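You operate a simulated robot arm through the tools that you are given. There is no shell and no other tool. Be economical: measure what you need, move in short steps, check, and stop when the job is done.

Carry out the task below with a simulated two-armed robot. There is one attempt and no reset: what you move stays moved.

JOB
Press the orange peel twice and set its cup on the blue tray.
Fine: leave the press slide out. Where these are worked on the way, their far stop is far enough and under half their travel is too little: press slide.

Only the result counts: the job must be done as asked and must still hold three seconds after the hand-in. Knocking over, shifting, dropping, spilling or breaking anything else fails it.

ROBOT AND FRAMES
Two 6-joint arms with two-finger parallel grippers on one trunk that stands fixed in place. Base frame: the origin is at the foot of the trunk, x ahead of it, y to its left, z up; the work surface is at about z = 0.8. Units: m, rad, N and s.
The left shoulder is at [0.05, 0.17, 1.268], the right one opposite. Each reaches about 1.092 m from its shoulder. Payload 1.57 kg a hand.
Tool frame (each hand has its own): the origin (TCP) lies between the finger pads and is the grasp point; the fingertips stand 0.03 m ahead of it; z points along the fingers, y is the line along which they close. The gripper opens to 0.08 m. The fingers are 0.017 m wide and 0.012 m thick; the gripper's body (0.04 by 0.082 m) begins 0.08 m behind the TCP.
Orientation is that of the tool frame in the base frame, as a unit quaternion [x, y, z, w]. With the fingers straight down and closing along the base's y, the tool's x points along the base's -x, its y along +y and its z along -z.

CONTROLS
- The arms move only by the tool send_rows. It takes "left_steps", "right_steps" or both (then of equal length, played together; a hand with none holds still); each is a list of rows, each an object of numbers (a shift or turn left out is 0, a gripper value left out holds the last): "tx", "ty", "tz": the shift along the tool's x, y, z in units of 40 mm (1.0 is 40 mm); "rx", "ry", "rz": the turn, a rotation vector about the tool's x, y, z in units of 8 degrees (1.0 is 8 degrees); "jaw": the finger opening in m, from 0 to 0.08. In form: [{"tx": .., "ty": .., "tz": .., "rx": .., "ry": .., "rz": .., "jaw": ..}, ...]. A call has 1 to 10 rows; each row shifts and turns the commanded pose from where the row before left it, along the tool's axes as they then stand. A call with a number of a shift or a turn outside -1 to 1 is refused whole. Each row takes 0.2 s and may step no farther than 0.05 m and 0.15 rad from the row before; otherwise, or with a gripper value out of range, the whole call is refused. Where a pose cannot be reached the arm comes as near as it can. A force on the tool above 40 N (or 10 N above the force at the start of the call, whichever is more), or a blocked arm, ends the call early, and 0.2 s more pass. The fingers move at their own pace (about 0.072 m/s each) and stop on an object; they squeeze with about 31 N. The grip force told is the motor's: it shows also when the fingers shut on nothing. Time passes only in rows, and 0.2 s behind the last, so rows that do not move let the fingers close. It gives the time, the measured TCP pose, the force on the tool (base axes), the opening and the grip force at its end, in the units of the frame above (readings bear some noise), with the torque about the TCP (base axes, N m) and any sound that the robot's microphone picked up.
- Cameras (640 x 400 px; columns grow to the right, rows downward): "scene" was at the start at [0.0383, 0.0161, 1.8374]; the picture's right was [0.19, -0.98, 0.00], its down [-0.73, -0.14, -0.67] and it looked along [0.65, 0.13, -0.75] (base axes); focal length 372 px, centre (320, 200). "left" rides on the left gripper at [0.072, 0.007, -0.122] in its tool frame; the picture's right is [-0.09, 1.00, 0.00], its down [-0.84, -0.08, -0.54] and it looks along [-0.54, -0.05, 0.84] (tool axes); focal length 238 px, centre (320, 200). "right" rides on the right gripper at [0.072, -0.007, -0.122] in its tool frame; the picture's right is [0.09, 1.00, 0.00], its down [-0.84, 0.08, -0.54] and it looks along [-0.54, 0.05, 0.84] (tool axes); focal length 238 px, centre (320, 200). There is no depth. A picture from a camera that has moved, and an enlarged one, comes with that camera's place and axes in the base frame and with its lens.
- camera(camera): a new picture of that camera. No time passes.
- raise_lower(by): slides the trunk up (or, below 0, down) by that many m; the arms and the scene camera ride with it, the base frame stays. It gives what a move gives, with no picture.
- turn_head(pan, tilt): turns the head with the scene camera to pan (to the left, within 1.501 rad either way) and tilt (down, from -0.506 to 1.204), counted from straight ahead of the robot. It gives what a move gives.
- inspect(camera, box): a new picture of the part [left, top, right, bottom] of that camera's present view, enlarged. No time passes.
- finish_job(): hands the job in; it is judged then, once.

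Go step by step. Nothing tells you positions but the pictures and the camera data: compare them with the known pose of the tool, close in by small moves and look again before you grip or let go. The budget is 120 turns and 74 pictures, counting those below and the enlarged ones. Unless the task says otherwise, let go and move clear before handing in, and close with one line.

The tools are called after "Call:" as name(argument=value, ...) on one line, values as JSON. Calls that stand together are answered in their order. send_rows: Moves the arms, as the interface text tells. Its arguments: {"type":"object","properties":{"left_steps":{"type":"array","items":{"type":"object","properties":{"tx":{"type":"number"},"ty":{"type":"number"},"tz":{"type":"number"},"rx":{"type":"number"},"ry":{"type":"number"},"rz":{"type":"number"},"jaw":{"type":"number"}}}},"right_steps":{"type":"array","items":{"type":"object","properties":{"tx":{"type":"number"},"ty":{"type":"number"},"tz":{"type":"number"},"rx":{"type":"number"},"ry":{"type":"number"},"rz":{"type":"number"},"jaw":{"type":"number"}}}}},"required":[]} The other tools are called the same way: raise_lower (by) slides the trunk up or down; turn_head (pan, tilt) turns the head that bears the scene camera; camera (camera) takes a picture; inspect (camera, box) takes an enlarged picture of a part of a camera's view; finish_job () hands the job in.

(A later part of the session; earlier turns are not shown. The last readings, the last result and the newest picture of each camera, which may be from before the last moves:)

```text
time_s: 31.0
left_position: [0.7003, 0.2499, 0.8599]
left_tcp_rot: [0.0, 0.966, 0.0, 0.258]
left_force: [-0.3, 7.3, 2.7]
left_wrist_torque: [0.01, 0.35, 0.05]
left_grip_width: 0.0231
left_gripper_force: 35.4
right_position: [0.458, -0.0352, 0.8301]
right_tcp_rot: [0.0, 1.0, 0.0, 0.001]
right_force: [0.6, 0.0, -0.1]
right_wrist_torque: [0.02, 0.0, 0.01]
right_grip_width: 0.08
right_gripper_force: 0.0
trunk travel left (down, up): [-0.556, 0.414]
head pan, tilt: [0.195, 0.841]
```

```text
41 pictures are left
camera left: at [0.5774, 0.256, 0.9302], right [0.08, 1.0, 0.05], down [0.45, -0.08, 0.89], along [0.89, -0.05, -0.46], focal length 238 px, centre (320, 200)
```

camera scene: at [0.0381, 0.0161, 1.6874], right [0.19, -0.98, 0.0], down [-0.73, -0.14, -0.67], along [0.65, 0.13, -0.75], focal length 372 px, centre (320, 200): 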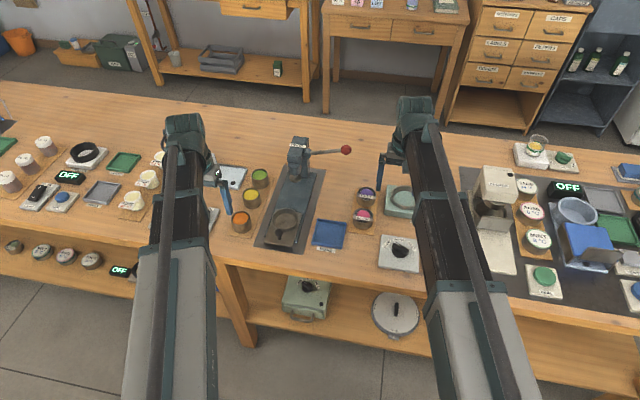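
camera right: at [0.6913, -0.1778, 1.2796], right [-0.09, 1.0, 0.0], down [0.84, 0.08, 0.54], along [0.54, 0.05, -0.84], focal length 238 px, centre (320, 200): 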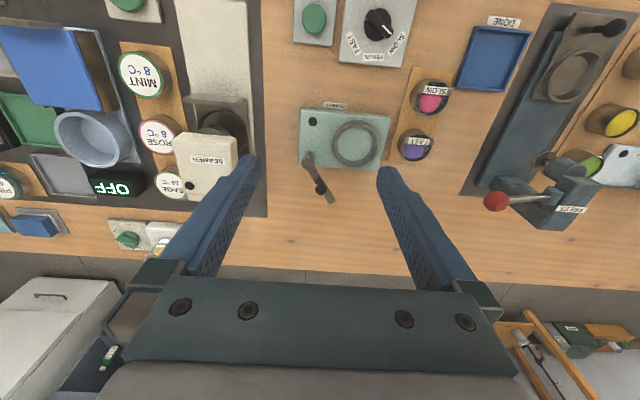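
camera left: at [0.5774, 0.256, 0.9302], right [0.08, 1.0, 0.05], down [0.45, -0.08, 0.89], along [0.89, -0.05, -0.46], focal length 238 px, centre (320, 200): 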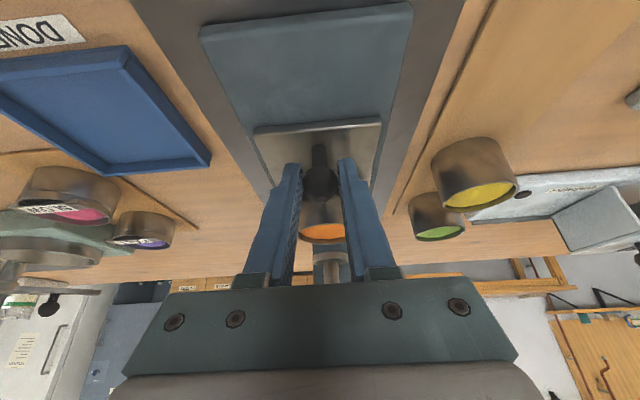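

The slide moves with the cup. Continuing to the far stop.

Call:
send_rows(left_steps=[{"tx": -0.433, "tz": 0.25}, {"tx": -0.216, "tz": 0.125}, {"tx": -0.216, "tz": 0.125}, {"tx": -0.216, "tz": 0.125}, {"tx": -0.216, "tz": 0.125}, {"tx": -0.216, "tz": 0.125}])

Call:
camera(camera="left")

Call:
inspect(camera="scene", box=[240, 80, 360, 220])

```text
time_s: 32.4
left_position: [0.7726, 0.2499, 0.8609]
left_tcp_rot: [0.001, 0.965, 0.0, 0.261]
left_force: [-7.6, 5.2, 13.8]
left_wrist_torque: [-0.12, 0.24, -0.21]
left_grip_width: 0.0222
left_gripper_force: 10.3
right_position: [0.4586, -0.0346, 0.8319]
right_tcp_rot: [0.0, 1.0, 0.0, 0.0]
right_force: [0.5, 0.3, -0.3]
right_wrist_torque: [0.03, 0.02, 0.02]
right_grip_width: 0.0799
right_gripper_force: 0.1
trunk travel left (down, up): [-0.556, 0.414]
head pan, tilt: [0.195, 0.841]
```

```text
40 pictures are left
camera left: at [0.6488, 0.2558, 0.9305], right [0.08, 1.0, 0.05], down [0.45, -0.08, 0.89], along [0.89, -0.05, -0.45], focal length 238 px, centre (320, 200)
```

left: 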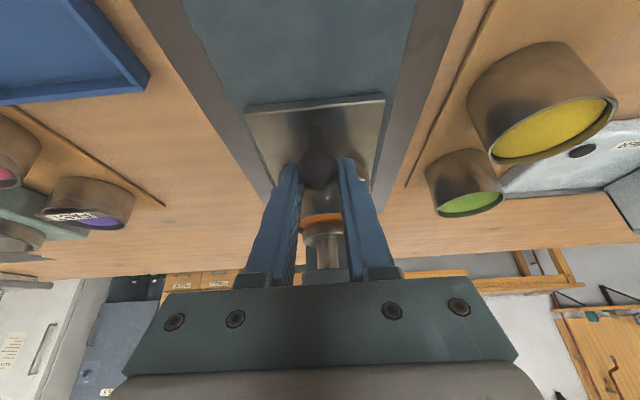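

```text
2.86 times, centred on (300, 150) of scene
camera zoom: at [0.0375, 0.0165, 1.51], right [0.19, -0.98, 0.0], down [-0.73, -0.14, -0.67], along [0.65, 0.13, -0.75], focal length 1062 px, centre (377, 343)
```

zoom: 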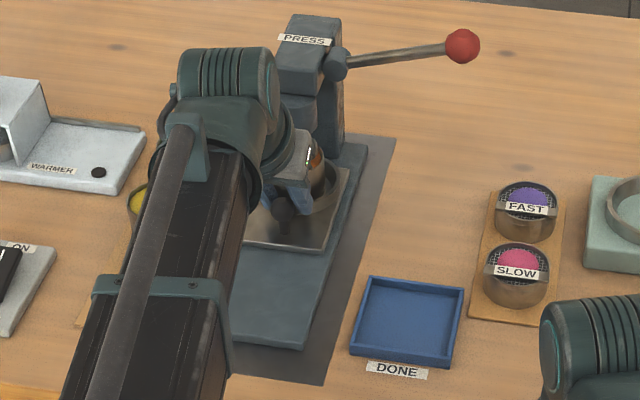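

The slide is at its stop with the cup beneath the ram. Releasing the knob and backing the left hand out.

Call:
send_rows(left_steps=[{"jaw": 0.05}, {}, {"tx": 0.5, "tz": -0.289}, {"tx": 0.8, "tz": -0.462}, {"tx": 0.8, "tz": -0.462}, {"tx": 0.8, "tz": -0.462}, {"tx": 0.8, "tz": -0.462}, {"tx": 0.8, "tz": -0.462}, {}])

Call:
inspect(camera="scene", box=[240, 60, 380, 220])

Call:
camera(camera="left")

```text
time_s: 34.4
left_position: [0.5622, 0.249, 0.8583]
left_tcp_rot: [0.001, 0.966, -0.001, 0.258]
left_force: [0.2, 0.4, 0.0]
left_wrist_torque: [0.02, 0.02, -0.03]
left_grip_width: 0.05
left_gripper_force: 0.0
right_position: [0.4591, -0.0359, 0.8303]
right_tcp_rot: [0.0, 1.0, 0.0, -0.001]
right_force: [0.8, 0.1, -0.6]
right_wrist_torque: [0.0, -0.01, 0.0]
right_grip_width: 0.08
right_gripper_force: 0.1
trunk travel left (down, up): [-0.556, 0.414]
head pan, tilt: [0.195, 0.841]
```

```text
2.50 times, centred on (310, 140) of scene
camera zoom: at [0.0381, 0.0161, 1.5099], right [0.19, -0.98, 0.0], down [-0.73, -0.14, -0.67], along [0.65, 0.13, -0.75], focal length 929 px, centre (345, 350)
```

zoom: 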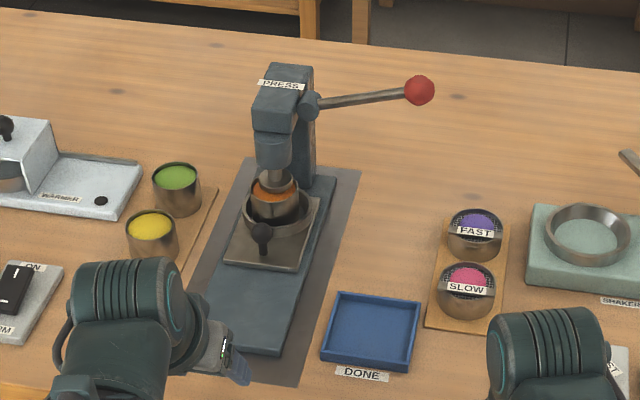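

```text
37 pictures are left
camera left: at [0.4391, 0.2552, 0.9303], right [0.08, 1.0, 0.05], down [0.46, -0.08, 0.89], along [0.89, -0.05, -0.46], focal length 238 px, centre (320, 200)
```

left: 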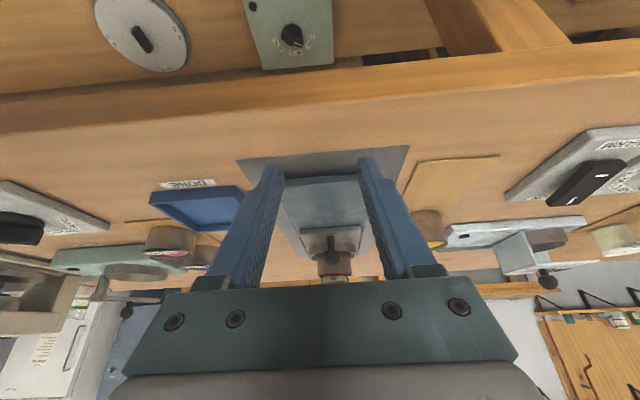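

The slide is in and the cup is right under the ram. Now I'll raise the trunk, close the right gripper and bring it above the lever near its red ball.

Call:
raise_lower(by=0.23)

Call:
send_rows(right_steps=[{"tx": -1, "ty": 0.35, "jaw": 0.0}, {"tx": -1, "ty": 0.35}, {"tx": -1, "ty": 0.35}, {"tx": -1, "ty": 0.35}, {"tx": -1, "ty": 0.35}, {"tx": -1, "ty": 0.35}, {"tx": -1, "ty": 0.35}, {"tx": -1, "ty": 0.35}, {}])

Call:
camera(camera="right")

Call:
camera(camera="scene")

```text
time_s: 36.9
left_position: [0.5614, 0.2495, 1.0895]
left_tcp_rot: [0.0, 0.966, 0.0, 0.258]
left_force: [1.0, -0.7, -0.1]
left_wrist_torque: [-0.02, -0.01, 0.0]
left_grip_width: 0.0503
left_gripper_force: 0.0
right_position: [0.4596, -0.0343, 1.0603]
right_tcp_rot: [0.0, 1.0, 0.0, 0.0]
right_force: [-0.1, 0.0, 0.6]
right_wrist_torque: [0.01, 0.01, 0.02]
right_grip_width: 0.0799
right_gripper_force: 0.1
trunk travel left (down, up): [-0.786, 0.184]
head pan, tilt: [0.195, 0.841]
```

```text
time_s: 38.9
left_position: [0.5611, 0.2497, 1.0891]
left_tcp_rot: [0.0, 0.966, 0.0, 0.258]
left_force: [0.0, -0.2, 0.4]
left_wrist_torque: [0.01, 0.01, 0.0]
left_grip_width: 0.0503
left_gripper_force: 0.0
right_position: [0.7794, 0.0764, 1.0599]
right_tcp_rot: [0.0, 1.0, 0.0, 0.0]
right_force: [0.4, 0.1, 0.2]
right_wrist_torque: [0.0, 0.04, 0.01]
right_grip_width: 0.0001
right_gripper_force: 21.2
trunk travel left (down, up): [-0.786, 0.184]
head pan, tilt: [0.195, 0.841]
```

```text
36 pictures are left
camera right: at [0.7079, 0.0695, 1.1822], right [-0.09, 1.0, 0.0], down [0.84, 0.08, 0.54], along [0.54, 0.05, -0.84], focal length 238 px, centre (320, 200)
```

right: 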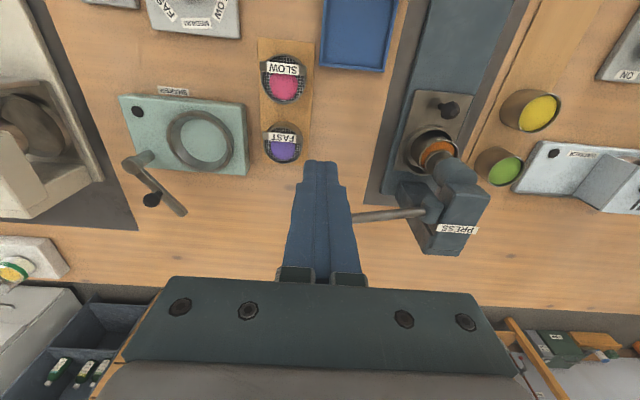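

```text
35 pictures are left
camera scene: at [0.0378, 0.0159, 1.7399], right [0.19, -0.98, 0.0], down [-0.73, -0.14, -0.67], along [0.65, 0.13, -0.75], focal length 372 px, centre (320, 200)
```

scene: 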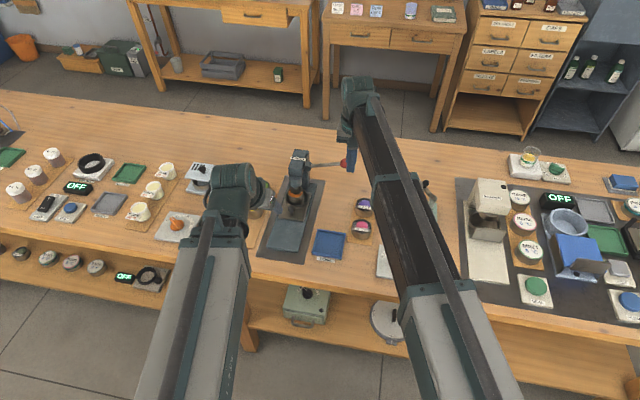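

Call:
send_rows(right_steps=[{"tx": -0.75, "ty": 0.38}, {"tx": -0.75, "ty": 0.38}, {"tx": -0.72, "ty": 0.38}, {}])

Call:
inspect(camera="scene", box=[270, 80, 400, 230])

Call:
camera(camera="right")

```text
time_s: 39.9
left_position: [0.5627, 0.2492, 1.0894]
left_tcp_rot: [0.001, 0.966, -0.001, 0.258]
left_force: [-0.5, 0.7, 0.0]
left_wrist_torque: [-0.03, 0.02, -0.01]
left_grip_width: 0.0502
left_gripper_force: 0.1
right_position: [0.8673, 0.1216, 1.0606]
right_tcp_rot: [0.0, 1.0, 0.0, 0.0]
right_force: [0.3, -0.5, 0.1]
right_wrist_torque: [-0.03, 0.02, -0.01]
right_grip_width: 0.0
right_gripper_force: 21.5
trunk travel left (down, up): [-0.786, 0.184]
head pan, tilt: [0.195, 0.841]
```

```text
2.67 times, centred on (335, 155) of scene
camera zoom: at [0.0379, 0.0159, 1.7399], right [0.19, -0.98, 0.0], down [-0.73, -0.14, -0.67], along [0.65, 0.13, -0.75], focal length 991 px, centre (280, 320)
```

zoom: 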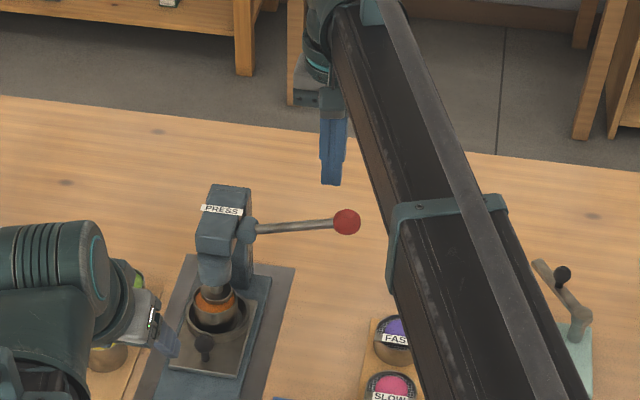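

```text
33 pictures are left
camera right: at [0.796, 0.1151, 1.1822], right [-0.09, 1.0, 0.0], down [0.84, 0.08, 0.54], along [0.54, 0.05, -0.84], focal length 238 px, centre (320, 200)
```

right: 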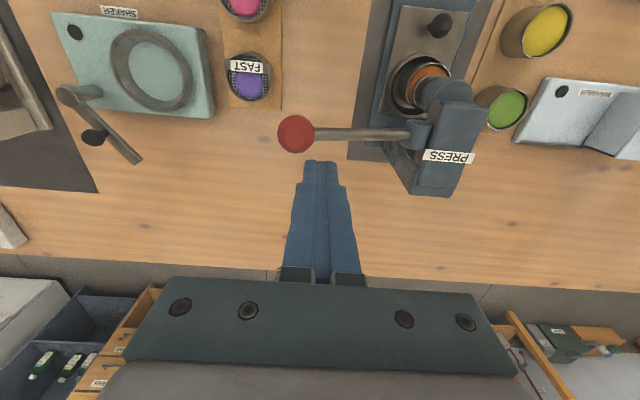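

The fingertip is just behind/above the rod. I'll correct by a few mm and lower toward contact.

Call:
send_rows(right_steps=[{"tx": 0.1, "ty": 0.1}, {}])

Call:
raise_lower(by=-0.045)

Call:
raise_lower(by=-0.02)

Call:
inspect(camera="scene", box=[270, 60, 400, 210])

```text
time_s: 40.5
left_position: [0.5625, 0.2486, 1.0887]
left_tcp_rot: [0.0, 0.967, 0.0, 0.257]
left_force: [0.9, -0.2, -0.2]
left_wrist_torque: [-0.01, -0.01, -0.02]
left_grip_width: 0.05
left_gripper_force: 0.0
right_position: [0.8638, 0.1268, 1.0607]
right_tcp_rot: [0.0, 1.0, 0.0, 0.0]
right_force: [0.4, 0.0, 0.5]
right_wrist_torque: [-0.02, -0.01, -0.01]
right_grip_width: 0.0
right_gripper_force: 21.2
trunk travel left (down, up): [-0.786, 0.184]
head pan, tilt: [0.195, 0.841]
```

```text
time_s: 41.3
left_position: [0.5618, 0.2493, 1.0445]
left_tcp_rot: [0.0, 0.966, 0.0, 0.257]
left_force: [0.3, 0.4, -0.3]
left_wrist_torque: [0.01, 0.01, -0.06]
left_grip_width: 0.0499
left_gripper_force: 0.0
right_position: [0.8646, 0.1264, 1.0144]
right_tcp_rot: [0.0, 1.0, 0.0, 0.0]
right_force: [0.3, 1.6, -0.6]
right_wrist_torque: [0.06, 0.0, -0.01]
right_grip_width: 0.0
right_gripper_force: 20.9
trunk travel left (down, up): [-0.741, 0.229]
head pan, tilt: [0.195, 0.841]
```

```text
time_s: 42.0
left_position: [0.5623, 0.2487, 1.0256]
left_tcp_rot: [0.0, 0.966, 0.0, 0.259]
left_force: [0.0, -0.8, 0.9]
left_wrist_torque: [-0.01, 0.01, 0.0]
left_grip_width: 0.05
left_gripper_force: 0.0
right_position: [0.8637, 0.1255, 0.9956]
right_tcp_rot: [0.0, 1.0, 0.0, 0.0]
right_force: [-0.3, -2.8, 4.3]
right_wrist_torque: [-0.13, 0.0, 0.01]
right_grip_width: 0.0
right_gripper_force: 21.8
trunk travel left (down, up): [-0.721, 0.249]
head pan, tilt: [0.195, 0.841]
```

```text
2.67 times, centred on (335, 135) of scene
camera zoom: at [0.0376, 0.0156, 1.6749], right [0.19, -0.98, 0.0], down [-0.73, -0.14, -0.67], along [0.65, 0.13, -0.75], focal length 991 px, centre (280, 373)
```

zoom: 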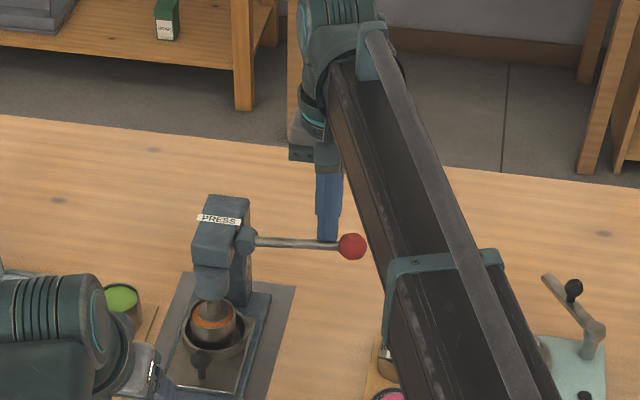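

The lever pivots downward and the ram follows. Pressing further.

Call:
raise_lower(by=-0.025)

Call:
raise_lower(by=-0.015)

Call:
inspect(camera="scene", box=[270, 60, 400, 210])

```text
time_s: 42.5
left_position: [0.56, 0.2492, 1.0073]
left_tcp_rot: [0.0, 0.966, 0.0, 0.259]
left_force: [-0.3, -1.3, 0.4]
left_wrist_torque: [0.01, 0.0, 0.03]
left_grip_width: 0.0502
left_gripper_force: 0.1
right_position: [0.8636, 0.1254, 0.9803]
right_tcp_rot: [0.001, 1.0, 0.0, 0.002]
right_force: [2.3, -1.2, 31.8]
right_wrist_torque: [0.28, 0.04, -0.04]
right_grip_width: 0.0002
right_gripper_force: 21.5
trunk travel left (down, up): [-0.703, 0.267]
head pan, tilt: [0.195, 0.841]
stopped: the force on the tool passed its limit at 87 N (the readings are from after the stop); the commanded pose is now the measured one
```

```text
time_s: 42.8
left_position: [0.5598, 0.2491, 1.0086]
left_tcp_rot: [0.001, 0.966, 0.0, 0.258]
left_force: [0.8, -0.3, 0.2]
left_wrist_torque: [-0.01, 0.02, -0.05]
left_grip_width: 0.0502
left_gripper_force: 0.0
right_position: [0.8631, 0.1256, 0.9799]
right_tcp_rot: [0.001, 1.0, 0.0, 0.002]
right_force: [0.2, -0.5, 33.7]
right_wrist_torque: [0.35, 0.12, -0.02]
right_grip_width: 0.0
right_gripper_force: 21.4
trunk travel left (down, up): [-0.702, 0.268]
head pan, tilt: [0.195, 0.841]
stopped: the force on the tool passed its limit at 55 N (the readings are from after the stop); the commanded pose is now the measured one
```

```text
2.67 times, centred on (335, 135) of scene
camera zoom: at [0.0342, 0.0155, 1.657], right [0.19, -0.98, 0.0], down [-0.73, -0.14, -0.67], along [0.66, 0.13, -0.74], focal length 991 px, centre (280, 373)
```

zoom: 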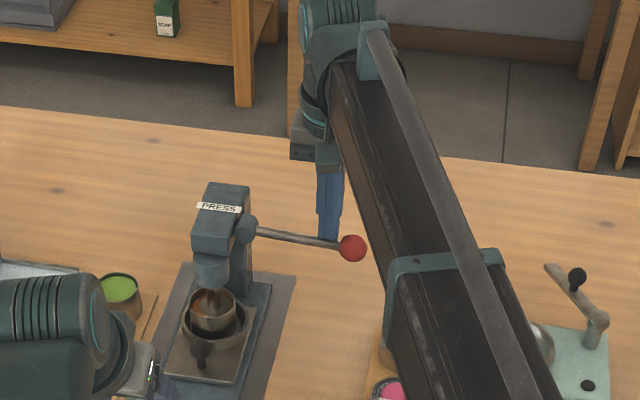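

The ram is down in the cup against a hard stop: first press. Now raising to see whether the lever returns.

Call:
raise_lower(by=0.06)

Call:
inspect(camera="scene", box=[270, 60, 400, 210])

```text
time_s: 43.8
left_position: [0.5617, 0.2491, 1.0655]
left_tcp_rot: [0.0, 0.966, 0.0, 0.257]
left_force: [0.4, 0.2, -0.2]
left_wrist_torque: [-0.01, -0.03, -0.05]
left_grip_width: 0.0499
left_gripper_force: 0.1
right_position: [0.8664, 0.1237, 1.0371]
right_tcp_rot: [0.0, 1.0, 0.0, 0.002]
right_force: [0.2, 0.8, -0.1]
right_wrist_torque: [0.01, 0.0, 0.01]
right_grip_width: 0.0
right_gripper_force: 21.3
trunk travel left (down, up): [-0.762, 0.208]
head pan, tilt: [0.195, 0.841]
```

```text
2.67 times, centred on (335, 135) of scene
camera zoom: at [0.0387, 0.0161, 1.7165], right [0.19, -0.98, 0.0], down [-0.73, -0.14, -0.67], along [0.65, 0.13, -0.75], focal length 991 px, centre (280, 373)
```

zoom: 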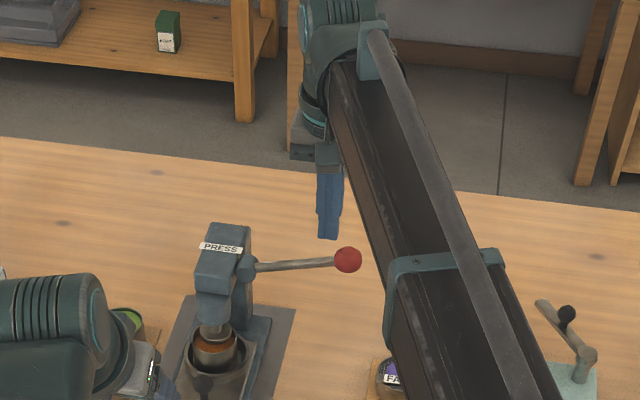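

The lever sprang back to the top (ball z≈0.98). Second press now, gently at the end.

Call:
raise_lower(by=-0.045)

Call:
raise_lower(by=-0.008)

Call:
raise_lower(by=-0.006)

Call:
inspect(camera="scene", box=[270, 60, 400, 210])

```text
time_s: 44.7
left_position: [0.563, 0.249, 1.0209]
left_tcp_rot: [0.0, 0.966, 0.0, 0.258]
left_force: [0.0, 0.2, 0.3]
left_wrist_torque: [0.0, 0.02, -0.02]
left_grip_width: 0.0501
left_gripper_force: 0.1
right_position: [0.8659, 0.1249, 0.993]
right_tcp_rot: [0.001, 1.0, 0.0, 0.002]
right_force: [0.3, -3.7, 3.6]
right_wrist_torque: [-0.14, -0.01, 0.05]
right_grip_width: 0.0001
right_gripper_force: 21.8
trunk travel left (down, up): [-0.717, 0.253]
head pan, tilt: [0.195, 0.841]
```

```text
time_s: 45.3
left_position: [0.561, 0.2491, 1.0136]
left_tcp_rot: [0.0, 0.966, 0.0, 0.259]
left_force: [-0.2, -0.3, 0.0]
left_wrist_torque: [-0.03, -0.02, 0.02]
left_grip_width: 0.05
left_gripper_force: 0.1
right_position: [0.8661, 0.1241, 0.9847]
right_tcp_rot: [0.001, 1.0, 0.0, 0.002]
right_force: [0.0, -4.9, 5.5]
right_wrist_torque: [-0.11, 0.02, -0.01]
right_grip_width: 0.0
right_gripper_force: 21.6
trunk travel left (down, up): [-0.709, 0.261]
head pan, tilt: [0.195, 0.841]
```

```text
time_s: 45.8
left_position: [0.5614, 0.2496, 1.0095]
left_tcp_rot: [0.0, 0.966, 0.0, 0.258]
left_force: [0.6, -0.2, 0.6]
left_wrist_torque: [0.03, -0.02, -0.01]
left_grip_width: 0.0501
left_gripper_force: 0.1
right_position: [0.8653, 0.1241, 0.9807]
right_tcp_rot: [0.0, 1.0, 0.0, 0.003]
right_force: [6.9, -4.8, 24.2]
right_wrist_torque: [0.11, -0.08, -0.03]
right_grip_width: 0.0001
right_gripper_force: 21.4
trunk travel left (down, up): [-0.703, 0.267]
head pan, tilt: [0.195, 0.841]
```

```text
2.67 times, centred on (335, 135) of scene
camera zoom: at [0.0361, 0.0151, 1.658], right [0.19, -0.98, 0.0], down [-0.73, -0.14, -0.67], along [0.65, 0.13, -0.74], focal length 991 px, centre (280, 373)
```

zoom: 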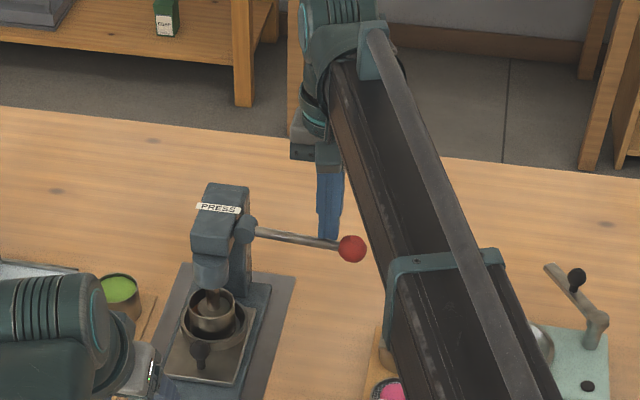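

Call:
raise_lower(by=-0.0015)

Call:
raise_lower(by=0.08)

Call:
inspect(camera="scene", box=[270, 90, 400, 240])

```text
time_s: 46.2
left_position: [0.5605, 0.2499, 1.0077]
left_tcp_rot: [0.0, 0.966, 0.001, 0.258]
left_force: [0.7, -0.9, -0.4]
left_wrist_torque: [0.04, 0.01, 0.02]
left_grip_width: 0.0498
left_gripper_force: 0.0
right_position: [0.8649, 0.1258, 0.9794]
right_tcp_rot: [0.002, 1.0, 0.0, 0.004]
right_force: [0.8, -0.8, 29.7]
right_wrist_torque: [0.29, 0.15, -0.01]
right_grip_width: 0.0
right_gripper_force: 21.3
trunk travel left (down, up): [-0.703, 0.267]
head pan, tilt: [0.195, 0.841]
stopped: the force on the tool passed its limit at 43 N (the readings are from after the stop); the commanded pose is now the measured one
```

```text
time_s: 47.4
left_position: [0.5624, 0.2489, 1.0877]
left_tcp_rot: [-0.001, 0.966, 0.001, 0.258]
left_force: [0.4, 0.7, 0.6]
left_wrist_torque: [0.01, -0.04, -0.01]
left_grip_width: 0.0501
left_gripper_force: 0.1
right_position: [0.8669, 0.1261, 1.057]
right_tcp_rot: [0.001, 1.0, 0.001, 0.002]
right_force: [-0.1, 0.3, -0.3]
right_wrist_torque: [0.0, 0.02, 0.0]
right_grip_width: 0.0
right_gripper_force: 21.2
trunk travel left (down, up): [-0.783, 0.187]
head pan, tilt: [0.195, 0.841]
```

```text
2.67 times, centred on (335, 165) of scene
camera zoom: at [0.0384, 0.0162, 1.7369], right [0.19, -0.98, 0.0], down [-0.73, -0.14, -0.67], along [0.65, 0.13, -0.75], focal length 991 px, centre (280, 293)
```

zoom: 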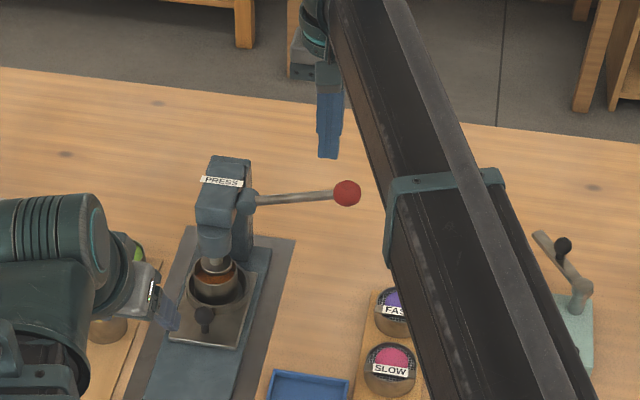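

Two full presses are done and the lever is back up. Retracting the right hand off the table and returning the left hand to the knob height.

Call:
send_rows(right_steps=[{"tx": 1, "ty": -0.4}, {"tx": 1, "ty": -0.4}, {"tx": 1, "ty": -0.4}, {"tx": 1, "ty": -0.4}, {"tx": 1, "ty": -0.4}, {"tx": 1, "ty": -0.4}, {"tx": 1, "ty": -0.4}, {"tx": 1, "ty": -0.4}, {"tx": 1, "ty": -0.4}, {"tx": 1, "ty": -0.4}])

Call:
send_rows(right_steps=[{"tx": 0.2}, {}])

Call:
raise_lower(by=-0.228)

Call:
send_rows(left_steps=[{"tx": -0.8, "tz": 0.462}, {"tx": -0.8, "tz": 0.462}, {"tx": -0.8, "tz": 0.462}, {"tx": -0.8, "tz": 0.462}, {"tx": -0.3, "tz": 0.173}, {}])

Call:
camera(camera="left")

```text
time_s: 49.6
left_position: [0.5614, 0.2489, 1.088]
left_tcp_rot: [0.0, 0.966, 0.0, 0.258]
left_force: [-0.2, -0.5, 0.3]
left_wrist_torque: [0.03, -0.02, 0.01]
left_grip_width: 0.0499
left_gripper_force: 0.0
right_position: [0.4653, -0.0338, 1.058]
right_tcp_rot: [0.001, 1.0, 0.001, 0.004]
right_force: [-0.9, -0.5, 0.9]
right_wrist_torque: [0.01, -0.03, 0.03]
right_grip_width: 0.0
right_gripper_force: 21.0
trunk travel left (down, up): [-0.783, 0.187]
head pan, tilt: [0.195, 0.841]
```

```text
time_s: 50.2
left_position: [0.5634, 0.2491, 1.0863]
left_tcp_rot: [0.0, 0.966, 0.0, 0.258]
left_force: [-0.4, 1.1, -0.5]
left_wrist_torque: [-0.04, 0.03, -0.02]
left_grip_width: 0.0499
left_gripper_force: 0.1
right_position: [0.4574, -0.0336, 1.0567]
right_tcp_rot: [0.001, 1.0, 0.0, 0.003]
right_force: [-0.5, -0.5, 0.4]
right_wrist_torque: [0.0, 0.01, -0.01]
right_grip_width: 0.0
right_gripper_force: 21.5
trunk travel left (down, up): [-0.783, 0.187]
head pan, tilt: [0.195, 0.841]
```

```text
time_s: 52.6
left_position: [0.5629, 0.2489, 0.8587]
left_tcp_rot: [0.001, 0.966, -0.001, 0.258]
left_force: [0.8, -0.1, 0.0]
left_wrist_torque: [0.01, 0.01, 0.0]
left_grip_width: 0.0501
left_gripper_force: 0.1
right_position: [0.4585, -0.034, 0.8297]
right_tcp_rot: [0.001, 1.0, 0.0, 0.003]
right_force: [1.1, 0.4, 0.2]
right_wrist_torque: [0.01, 0.02, 0.02]
right_grip_width: 0.0
right_gripper_force: 20.9
trunk travel left (down, up): [-0.555, 0.415]
head pan, tilt: [0.195, 0.841]
```

```text
time_s: 54.0
left_position: [0.7236, 0.2486, 0.8581]
left_tcp_rot: [0.001, 0.966, 0.0, 0.257]
left_force: [0.3, -0.3, 0.5]
left_wrist_torque: [0.02, -0.02, -0.01]
left_grip_width: 0.0499
left_gripper_force: 0.1
right_position: [0.4583, -0.0331, 0.8291]
right_tcp_rot: [0.0, 1.0, 0.0, 0.003]
right_force: [-0.1, -0.1, 0.9]
right_wrist_torque: [-0.02, 0.0, 0.01]
right_grip_width: 0.0002
right_gripper_force: 21.2
trunk travel left (down, up): [-0.555, 0.415]
head pan, tilt: [0.195, 0.841]
```

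```text
27 pictures are left
camera left: at [0.6018, 0.255, 0.9293], right [0.08, 1.0, 0.05], down [0.46, -0.08, 0.89], along [0.89, -0.05, -0.46], focal length 238 px, centre (320, 200)
```

left: 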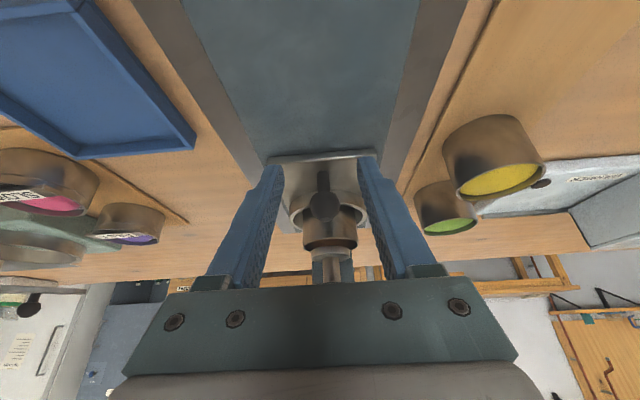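

The knob is ahead at x≈0.761. Moving in, gripping, and pulling out.

Call:
send_rows(left_steps=[{"tx": -0.69, "tz": 0.4}, {"jaw": 0.01}, {}, {}, {}])

Call:
send_rows(left_steps=[{"tx": 0.433, "tz": -0.25}, {"tx": 0.433, "tz": -0.25}, {"tx": 0.433, "tz": -0.25}, {"tx": 0.433, "tz": -0.25}, {}])

Call:
camera(camera="left")

```text
time_s: 55.2
left_position: [0.7565, 0.2506, 0.8589]
left_tcp_rot: [0.001, 0.966, 0.0, 0.258]
left_force: [0.8, 2.8, 0.7]
left_wrist_torque: [0.04, 0.03, 0.0]
left_grip_width: 0.0234
left_gripper_force: 35.4
right_position: [0.4588, -0.0334, 0.8293]
right_tcp_rot: [0.001, 1.0, 0.0, 0.002]
right_force: [0.1, 0.7, 0.0]
right_wrist_torque: [-0.02, -0.04, 0.0]
right_grip_width: 0.0
right_gripper_force: 21.2
trunk travel left (down, up): [-0.555, 0.415]
head pan, tilt: [0.195, 0.841]
```

```text
time_s: 56.4
left_position: [0.6759, 0.25, 0.8584]
left_tcp_rot: [-0.001, 0.966, 0.0, 0.258]
left_force: [-0.8, 7.4, 1.1]
left_wrist_torque: [0.1, -0.45, 0.03]
left_grip_width: 0.0232
left_gripper_force: 35.6
right_position: [0.4586, -0.033, 0.8294]
right_tcp_rot: [0.001, 1.0, 0.0, 0.003]
right_force: [0.7, -0.5, 0.1]
right_wrist_torque: [-0.02, 0.0, -0.01]
right_grip_width: 0.0
right_gripper_force: 21.7
trunk travel left (down, up): [-0.555, 0.415]
head pan, tilt: [0.195, 0.841]
```

```text
26 pictures are left
camera left: at [0.5531, 0.2559, 0.9293], right [0.08, 1.0, 0.05], down [0.46, -0.08, 0.89], along [0.89, -0.05, -0.46], focal length 238 px, centre (320, 200)
```

left: 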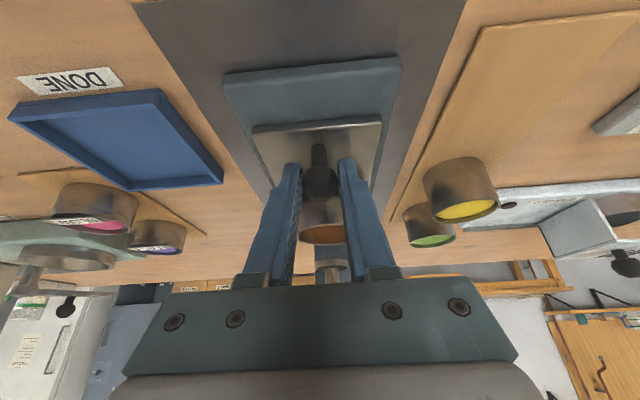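

Pulling the rest of the way out, then releasing and backing off.

Call:
send_rows(left_steps=[{"tx": 0.433, "tz": -0.25}, {"tx": 0.433, "tz": -0.25}, {"tx": 0.325, "tz": -0.188}, {}])

Call:
send_rows(left_steps=[{"jaw": 0.075}, {}, {}, {"tx": 0.6, "tz": -0.346}, {"tx": 0.6, "tz": -0.346}, {}])

Call:
raise_lower(by=0.12)

Call:
send_rows(left_steps=[{"ry": 1}, {"ry": 1}, {"ry": 1}, {"ry": 0.75}, {}])

Call:
camera(camera="left")

```text
time_s: 57.4
left_position: [0.6224, 0.2501, 0.8593]
left_tcp_rot: [0.0, 0.966, 0.0, 0.259]
left_force: [10.6, 10.5, 5.6]
left_wrist_torque: [0.18, -0.56, 0.03]
left_grip_width: 0.0234
left_gripper_force: 35.1
right_position: [0.4594, -0.0335, 0.8294]
right_tcp_rot: [0.001, 1.0, 0.001, 0.002]
right_force: [0.2, 0.0, -0.6]
right_wrist_torque: [0.01, 0.02, -0.01]
right_grip_width: 0.0
right_gripper_force: 21.0
trunk travel left (down, up): [-0.555, 0.415]
head pan, tilt: [0.195, 0.841]
```

```text
time_s: 58.8
left_position: [0.5648, 0.2489, 0.8582]
left_tcp_rot: [0.0, 0.966, 0.0, 0.258]
left_force: [0.4, 0.4, -0.3]
left_wrist_torque: [-0.03, 0.01, 0.02]
left_grip_width: 0.0749
left_gripper_force: 0.0
right_position: [0.4592, -0.0339, 0.8297]
right_tcp_rot: [0.001, 1.0, 0.001, 0.003]
right_force: [0.7, 0.7, -0.1]
right_wrist_torque: [-0.02, -0.02, 0.02]
right_grip_width: 0.0001
right_gripper_force: 21.7
trunk travel left (down, up): [-0.555, 0.415]
head pan, tilt: [0.195, 0.841]
```

```text
time_s: 60.3
left_position: [0.566, 0.2488, 0.979]
left_tcp_rot: [0.0, 0.967, 0.0, 0.257]
left_force: [-0.2, 0.2, 0.6]
left_wrist_torque: [-0.01, 0.01, 0.02]
left_grip_width: 0.0751
left_gripper_force: 0.0
right_position: [0.4584, -0.0333, 0.9485]
right_tcp_rot: [0.001, 1.0, 0.001, 0.003]
right_force: [-0.1, 0.3, -1.0]
right_wrist_torque: [0.01, 0.0, 0.0]
right_grip_width: 0.0
right_gripper_force: 21.8
trunk travel left (down, up): [-0.675, 0.295]
head pan, tilt: [0.195, 0.841]
```

```text
time_s: 61.5
left_position: [0.5656, 0.2495, 0.9498]
left_tcp_rot: [0.0, 1.0, 0.0, -0.003]
left_force: [1.0, 1.1, -0.2]
left_wrist_torque: [0.02, 0.01, -0.02]
left_grip_width: 0.075
left_gripper_force: 0.0
left hand out of reach, approached as far as the arm can: row 1, 2, 3
right_position: [0.4593, -0.0335, 0.9495]
right_tcp_rot: [0.001, 1.0, -0.001, 0.002]
right_force: [0.0, 0.4, 0.1]
right_wrist_torque: [0.01, 0.01, 0.0]
right_grip_width: 0.0
right_gripper_force: 21.6
trunk travel left (down, up): [-0.675, 0.295]
head pan, tilt: [0.195, 0.841]
```

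```text
25 pictures are left
camera left: at [0.4943, 0.2548, 1.0725], right [0.09, 1.0, 0.0], down [0.84, -0.08, 0.54], along [0.54, -0.05, -0.84], focal length 238 px, centre (320, 200)
```

left: 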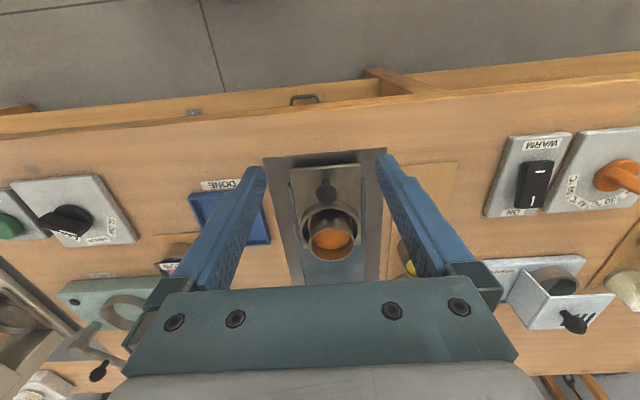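

The slide is out with the cup in it. Moving over the cup and checking.

Call:
send_rows(left_steps=[{"tx": -1, "jaw": 0.078}, {"tx": -1}, {"tx": -1}, {}])

Call:
inspect(camera="left", box=[200, 40, 440, 240])

```text
time_s: 62.5
left_position: [0.6858, 0.2497, 0.9499]
left_tcp_rot: [0.0, 1.0, 0.0, -0.002]
left_force: [-0.4, 0.3, -0.2]
left_wrist_torque: [0.01, 0.0, 0.01]
left_grip_width: 0.0783
left_gripper_force: 0.0
right_position: [0.4577, -0.0345, 0.9507]
right_tcp_rot: [0.001, 1.0, -0.001, 0.003]
right_force: [-0.4, -0.7, -1.5]
right_wrist_torque: [-0.04, -0.02, 0.05]
right_grip_width: 0.0
right_gripper_force: 21.6
trunk travel left (down, up): [-0.675, 0.295]
head pan, tilt: [0.195, 0.841]
```

```text
2.00 times, centred on (320, 140) of left
camera zoom: at [0.6148, 0.2552, 1.0723], right [0.09, 1.0, 0.0], down [0.84, -0.08, 0.54], along [0.54, -0.05, -0.84], focal length 477 px, centre (320, 320)
```

zoom: 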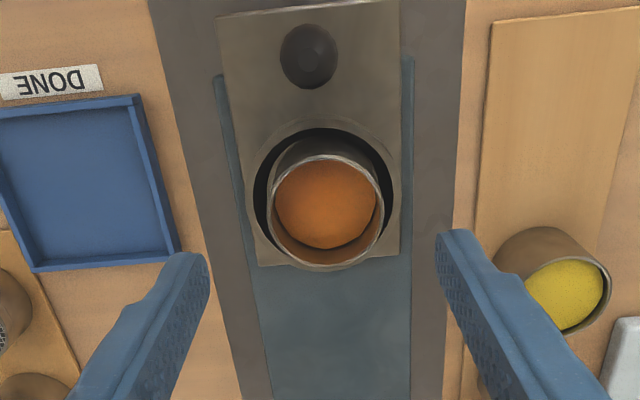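

Cup centre is at about (0.689, 0.251). Correcting, lowering to grip height, gripping and lifting.

Call:
send_rows(left_steps=[{"tx": -0.08, "ty": 0.03}, {}])

Call:
raise_lower(by=-0.08)

Call:
send_rows(left_steps=[{"jaw": 0.02}, {}, {}, {}])

Call:
raise_lower(by=0.07)

Call:
camera(camera="left")

```text
time_s: 63.1
left_position: [0.6891, 0.2513, 0.9481]
left_tcp_rot: [-0.001, 1.0, 0.0, -0.001]
left_force: [0.2, 0.4, -0.2]
left_wrist_torque: [0.01, 0.0, -0.03]
left_grip_width: 0.078
left_gripper_force: 0.1
right_position: [0.4585, -0.0328, 0.9495]
right_tcp_rot: [0.002, 1.0, 0.0, 0.004]
right_force: [-0.5, 0.0, 0.2]
right_wrist_torque: [-0.01, 0.02, 0.0]
right_grip_width: 0.0
right_gripper_force: 21.5
trunk travel left (down, up): [-0.675, 0.295]
head pan, tilt: [0.195, 0.841]
```

```text
time_s: 64.3
left_position: [0.6894, 0.2508, 0.8689]
left_tcp_rot: [0.0, 1.0, 0.0, -0.002]
left_force: [0.0, 0.8, -0.7]
left_wrist_torque: [0.01, 0.0, 0.05]
left_grip_width: 0.078
left_gripper_force: 0.1
right_position: [0.4583, -0.0335, 0.8691]
right_tcp_rot: [0.001, 1.0, 0.0, 0.002]
right_force: [-0.6, 1.3, 0.1]
right_wrist_torque: [-0.01, 0.01, -0.02]
right_grip_width: 0.0001
right_gripper_force: 21.5
trunk travel left (down, up): [-0.595, 0.375]
head pan, tilt: [0.195, 0.841]
```

```text
time_s: 65.3
left_position: [0.6884, 0.2511, 0.8703]
left_tcp_rot: [0.0, 1.0, 0.0, -0.001]
left_force: [0.8, 0.0, 1.5]
left_wrist_torque: [-0.01, 0.0, 0.0]
left_grip_width: 0.0535
left_gripper_force: 31.0
right_position: [0.4576, -0.034, 0.8685]
right_tcp_rot: [0.001, 1.0, 0.0, 0.002]
right_force: [-0.1, -0.5, 0.1]
right_wrist_torque: [-0.02, 0.0, -0.01]
right_grip_width: 0.0
right_gripper_force: 20.8
trunk travel left (down, up): [-0.595, 0.375]
head pan, tilt: [0.195, 0.841]
```

```text
time_s: 66.3
left_position: [0.69, 0.2502, 0.9381]
left_tcp_rot: [0.0, 1.0, -0.001, -0.002]
left_force: [0.2, 0.0, -1.2]
left_wrist_torque: [0.01, 0.0, 0.01]
left_grip_width: 0.0531
left_gripper_force: 31.1
right_position: [0.459, -0.0329, 0.9403]
right_tcp_rot: [0.001, 1.0, 0.0, 0.003]
right_force: [-0.2, -0.3, 0.1]
right_wrist_torque: [0.01, 0.0, 0.0]
right_grip_width: 0.0
right_gripper_force: 21.2
trunk travel left (down, up): [-0.665, 0.305]
head pan, tilt: [0.195, 0.841]
```

```text
23 pictures are left
camera left: at [0.618, 0.2564, 1.0621], right [0.09, 1.0, 0.0], down [0.84, -0.08, 0.54], along [0.54, -0.05, -0.84], focal length 238 px, centre (320, 200)
```

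left: 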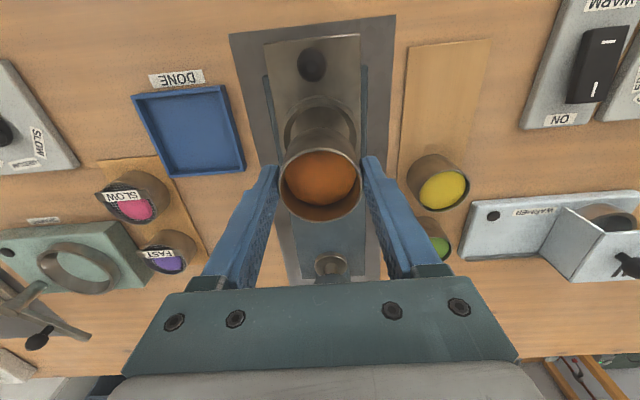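

Carrying the cup over the blue tray at about (0.682, 0.115).

Call:
send_rows(left_steps=[{"ty": -0.85, "tx": 0.05}, {"ty": -0.85, "tx": 0.05}, {"ty": -0.85, "tx": 0.05}, {"ty": -0.83, "tx": 0.03}, {}])

Call:
camera(camera="left")

Call:
inspect(camera="scene", box=[260, 110, 400, 270])

```text
time_s: 67.5
left_position: [0.6831, 0.1139, 0.9383]
left_tcp_rot: [0.0, 1.0, 0.001, -0.002]
left_force: [-0.3, -0.3, -1.3]
left_wrist_torque: [0.03, -0.01, 0.01]
left_grip_width: 0.0532
left_gripper_force: 30.7
right_position: [0.4597, -0.0345, 0.9396]
right_tcp_rot: [0.002, 1.0, 0.0, 0.003]
right_force: [0.1, -0.3, -0.4]
right_wrist_torque: [0.01, -0.02, 0.0]
right_grip_width: 0.0
right_gripper_force: 21.3
trunk travel left (down, up): [-0.665, 0.305]
head pan, tilt: [0.195, 0.841]
```

```text
22 pictures are left
camera left: at [0.6103, 0.1202, 1.0623], right [0.09, 1.0, 0.0], down [0.84, -0.08, 0.54], along [0.54, -0.05, -0.84], focal length 238 px, centre (320, 200)
```

left: 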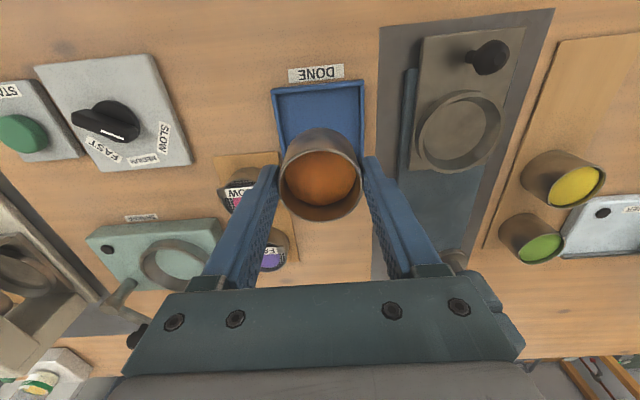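

```text
2.50 times, centred on (330, 190) of scene
camera zoom: at [0.0383, 0.016, 1.6189], right [0.19, -0.98, 0.0], down [-0.73, -0.14, -0.67], along [0.65, 0.13, -0.75], focal length 929 px, centre (295, 225)
```

zoom: 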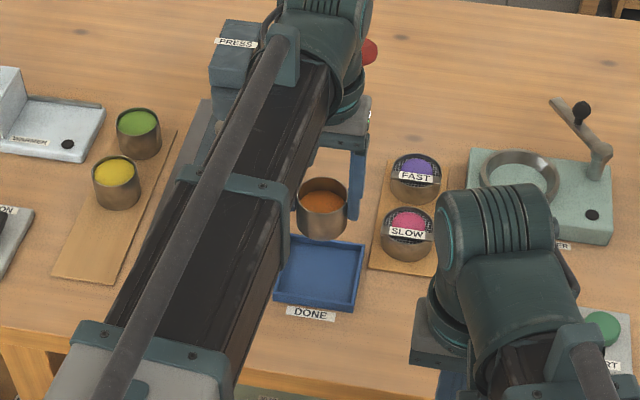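

Centred over the tray. Lowering carefully.

Call:
raise_lower(by=-0.072)

Call:
raise_lower(by=-0.005)

Call:
inspect(camera="scene", box=[290, 100, 390, 220])

Call:
camera(camera="left")

```text
time_s: 68.7
left_position: [0.6811, 0.1144, 0.8683]
left_tcp_rot: [0.0, 1.0, -0.001, -0.001]
left_force: [0.3, 0.4, -0.9]
left_wrist_torque: [-0.01, -0.03, -0.02]
left_grip_width: 0.0534
left_gripper_force: 30.9
right_position: [0.4583, -0.0335, 0.8667]
right_tcp_rot: [0.0, 1.0, 0.0, 0.001]
right_force: [0.1, -0.7, -0.6]
right_wrist_torque: [0.0, 0.03, -0.01]
right_grip_width: 0.0
right_gripper_force: 21.7
trunk travel left (down, up): [-0.593, 0.377]
head pan, tilt: [0.195, 0.841]
```

```text
time_s: 69.2
left_position: [0.6809, 0.1149, 0.8625]
left_tcp_rot: [0.0, 1.0, 0.0, -0.001]
left_force: [0.3, -0.3, -1.1]
left_wrist_torque: [0.0, 0.02, -0.02]
left_grip_width: 0.0533
left_gripper_force: 30.2
right_position: [0.4578, -0.0334, 0.8624]
right_tcp_rot: [0.001, 1.0, 0.0, 0.002]
right_force: [-0.7, -1.0, -0.7]
right_wrist_torque: [0.0, -0.01, 0.0]
right_grip_width: 0.0001
right_gripper_force: 21.0
trunk travel left (down, up): [-0.588, 0.382]
head pan, tilt: [0.195, 0.841]
```

```text
3.33 times, centred on (340, 160) of scene
camera zoom: at [0.0382, 0.0161, 1.5419], right [0.19, -0.98, 0.0], down [-0.73, -0.14, -0.67], along [0.65, 0.13, -0.75], focal length 1238 px, centre (253, 333)
```

zoom: 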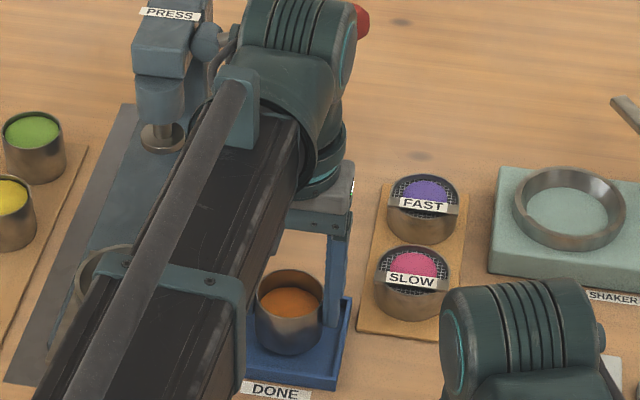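

```text
19 pictures are left
camera left: at [0.6102, 0.1204, 0.9853], right [0.09, 1.0, 0.0], down [0.84, -0.08, 0.54], along [0.54, -0.05, -0.84], focal length 238 px, centre (320, 200)
```

left: 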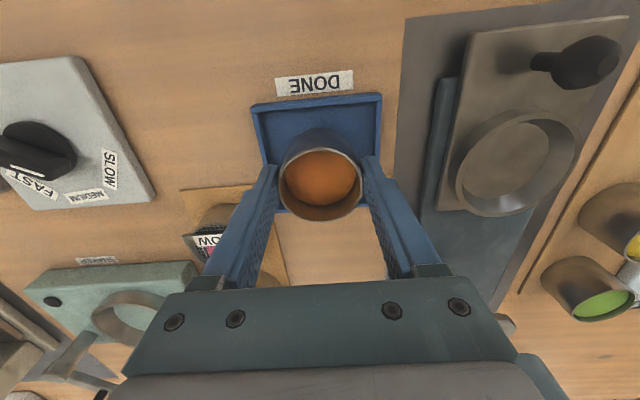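

Call:
raise_lower(by=-0.004)

Call:
raise_lower(by=-0.002)

```text
time_s: 69.7
left_position: [0.6811, 0.1145, 0.8585]
left_tcp_rot: [0.0, 1.0, 0.0, -0.001]
left_force: [-0.3, 0.5, -2.0]
left_wrist_torque: [-0.01, -0.01, 0.0]
left_grip_width: 0.0531
left_gripper_force: 30.9
right_position: [0.4588, -0.0331, 0.8585]
right_tcp_rot: [0.0, 1.0, 0.0, 0.003]
right_force: [-0.3, -0.6, -0.5]
right_wrist_torque: [-0.03, -0.03, 0.01]
right_grip_width: 0.0
right_gripper_force: 21.4
trunk travel left (down, up): [-0.584, 0.386]
head pan, tilt: [0.195, 0.841]
```

```text
time_s: 70.2
left_position: [0.6813, 0.1151, 0.8564]
left_tcp_rot: [0.0, 1.0, 0.0, -0.002]
left_force: [-0.1, -0.5, -1.5]
left_wrist_torque: [0.01, -0.02, -0.01]
left_grip_width: 0.0531
left_gripper_force: 31.1
right_position: [0.4582, -0.0343, 0.8566]
right_tcp_rot: [0.0, 1.0, 0.0, 0.003]
right_force: [0.9, 0.2, 0.6]
right_wrist_torque: [0.0, 0.0, 0.01]
right_grip_width: 0.0001
right_gripper_force: 21.4
trunk travel left (down, up): [-0.582, 0.388]
head pan, tilt: [0.195, 0.841]
```

Call:
raise_lower(by=-0.002)

Call:
raise_lower(by=-0.001)

Call:
inspect(camera="scene", box=[310, 150, 350, 220])

```text
time_s: 70.8
left_position: [0.6818, 0.115, 0.8543]
left_tcp_rot: [0.0, 1.0, 0.0, -0.001]
left_force: [0.5, 0.1, -1.4]
left_wrist_torque: [0.02, 0.01, 0.02]
left_grip_width: 0.0533
left_gripper_force: 31.3
right_position: [0.4578, -0.0337, 0.8544]
right_tcp_rot: [0.001, 1.0, 0.0, 0.003]
right_force: [-0.7, 1.0, -0.2]
right_wrist_torque: [0.03, 0.01, -0.01]
right_grip_width: 0.0001
right_gripper_force: 21.5
trunk travel left (down, up): [-0.58, 0.39]
head pan, tilt: [0.195, 0.841]
```

```text
time_s: 71.3
left_position: [0.6812, 0.1155, 0.8533]
left_tcp_rot: [0.0, 1.0, -0.001, -0.002]
left_force: [0.3, 0.4, -0.8]
left_wrist_torque: [0.01, 0.02, 0.01]
left_grip_width: 0.0532
left_gripper_force: 30.8
right_position: [0.4592, -0.0336, 0.853]
right_tcp_rot: [0.0, 1.0, 0.0, 0.003]
right_force: [0.4, 0.2, 0.3]
right_wrist_torque: [0.01, -0.03, 0.0]
right_grip_width: 0.0003
right_gripper_force: 20.9
trunk travel left (down, up): [-0.579, 0.391]
head pan, tilt: [0.195, 0.841]
```

```text
5.71 times, centred on (330, 185) of scene
camera zoom: at [0.0383, 0.0161, 1.5329], right [0.19, -0.98, 0.0], down [-0.73, -0.14, -0.67], along [0.65, 0.13, -0.75], focal length 2123 px, centre (263, 286)
```

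zoom: 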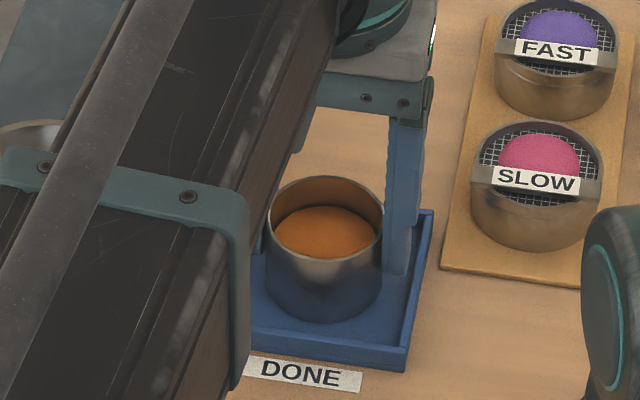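

Call:
raise_lower(by=-0.002)

Call:
raise_lower(by=-0.001)

```text
time_s: 71.8
left_position: [0.6812, 0.1141, 0.8522]
left_tcp_rot: [0.0, 1.0, 0.0, -0.001]
left_force: [4.5, 0.1, 18.1]
left_wrist_torque: [0.0, -0.09, 0.0]
left_grip_width: 0.0532
left_gripper_force: 30.9
right_position: [0.4576, -0.0339, 0.8512]
right_tcp_rot: [0.001, 1.0, 0.001, 0.004]
right_force: [0.3, -0.5, -0.5]
right_wrist_torque: [0.02, -0.04, 0.02]
right_grip_width: 0.0
right_gripper_force: 21.0
trunk travel left (down, up): [-0.577, 0.393]
head pan, tilt: [0.195, 0.841]
```

```text
time_s: 72.3
left_position: [0.6807, 0.1149, 0.8514]
left_tcp_rot: [0.0, 1.0, -0.001, 0.0]
left_force: [6.2, 0.9, 21.4]
left_wrist_torque: [0.01, -0.21, 0.09]
left_grip_width: 0.0534
left_gripper_force: 30.9
right_position: [0.4576, -0.0344, 0.8508]
right_tcp_rot: [0.001, 1.0, 0.001, 0.004]
right_force: [-0.3, 0.3, -0.6]
right_wrist_torque: [-0.03, -0.01, 0.05]
right_grip_width: 0.0001
right_gripper_force: 20.9
trunk travel left (down, up): [-0.576, 0.394]
head pan, tilt: [0.195, 0.841]
```

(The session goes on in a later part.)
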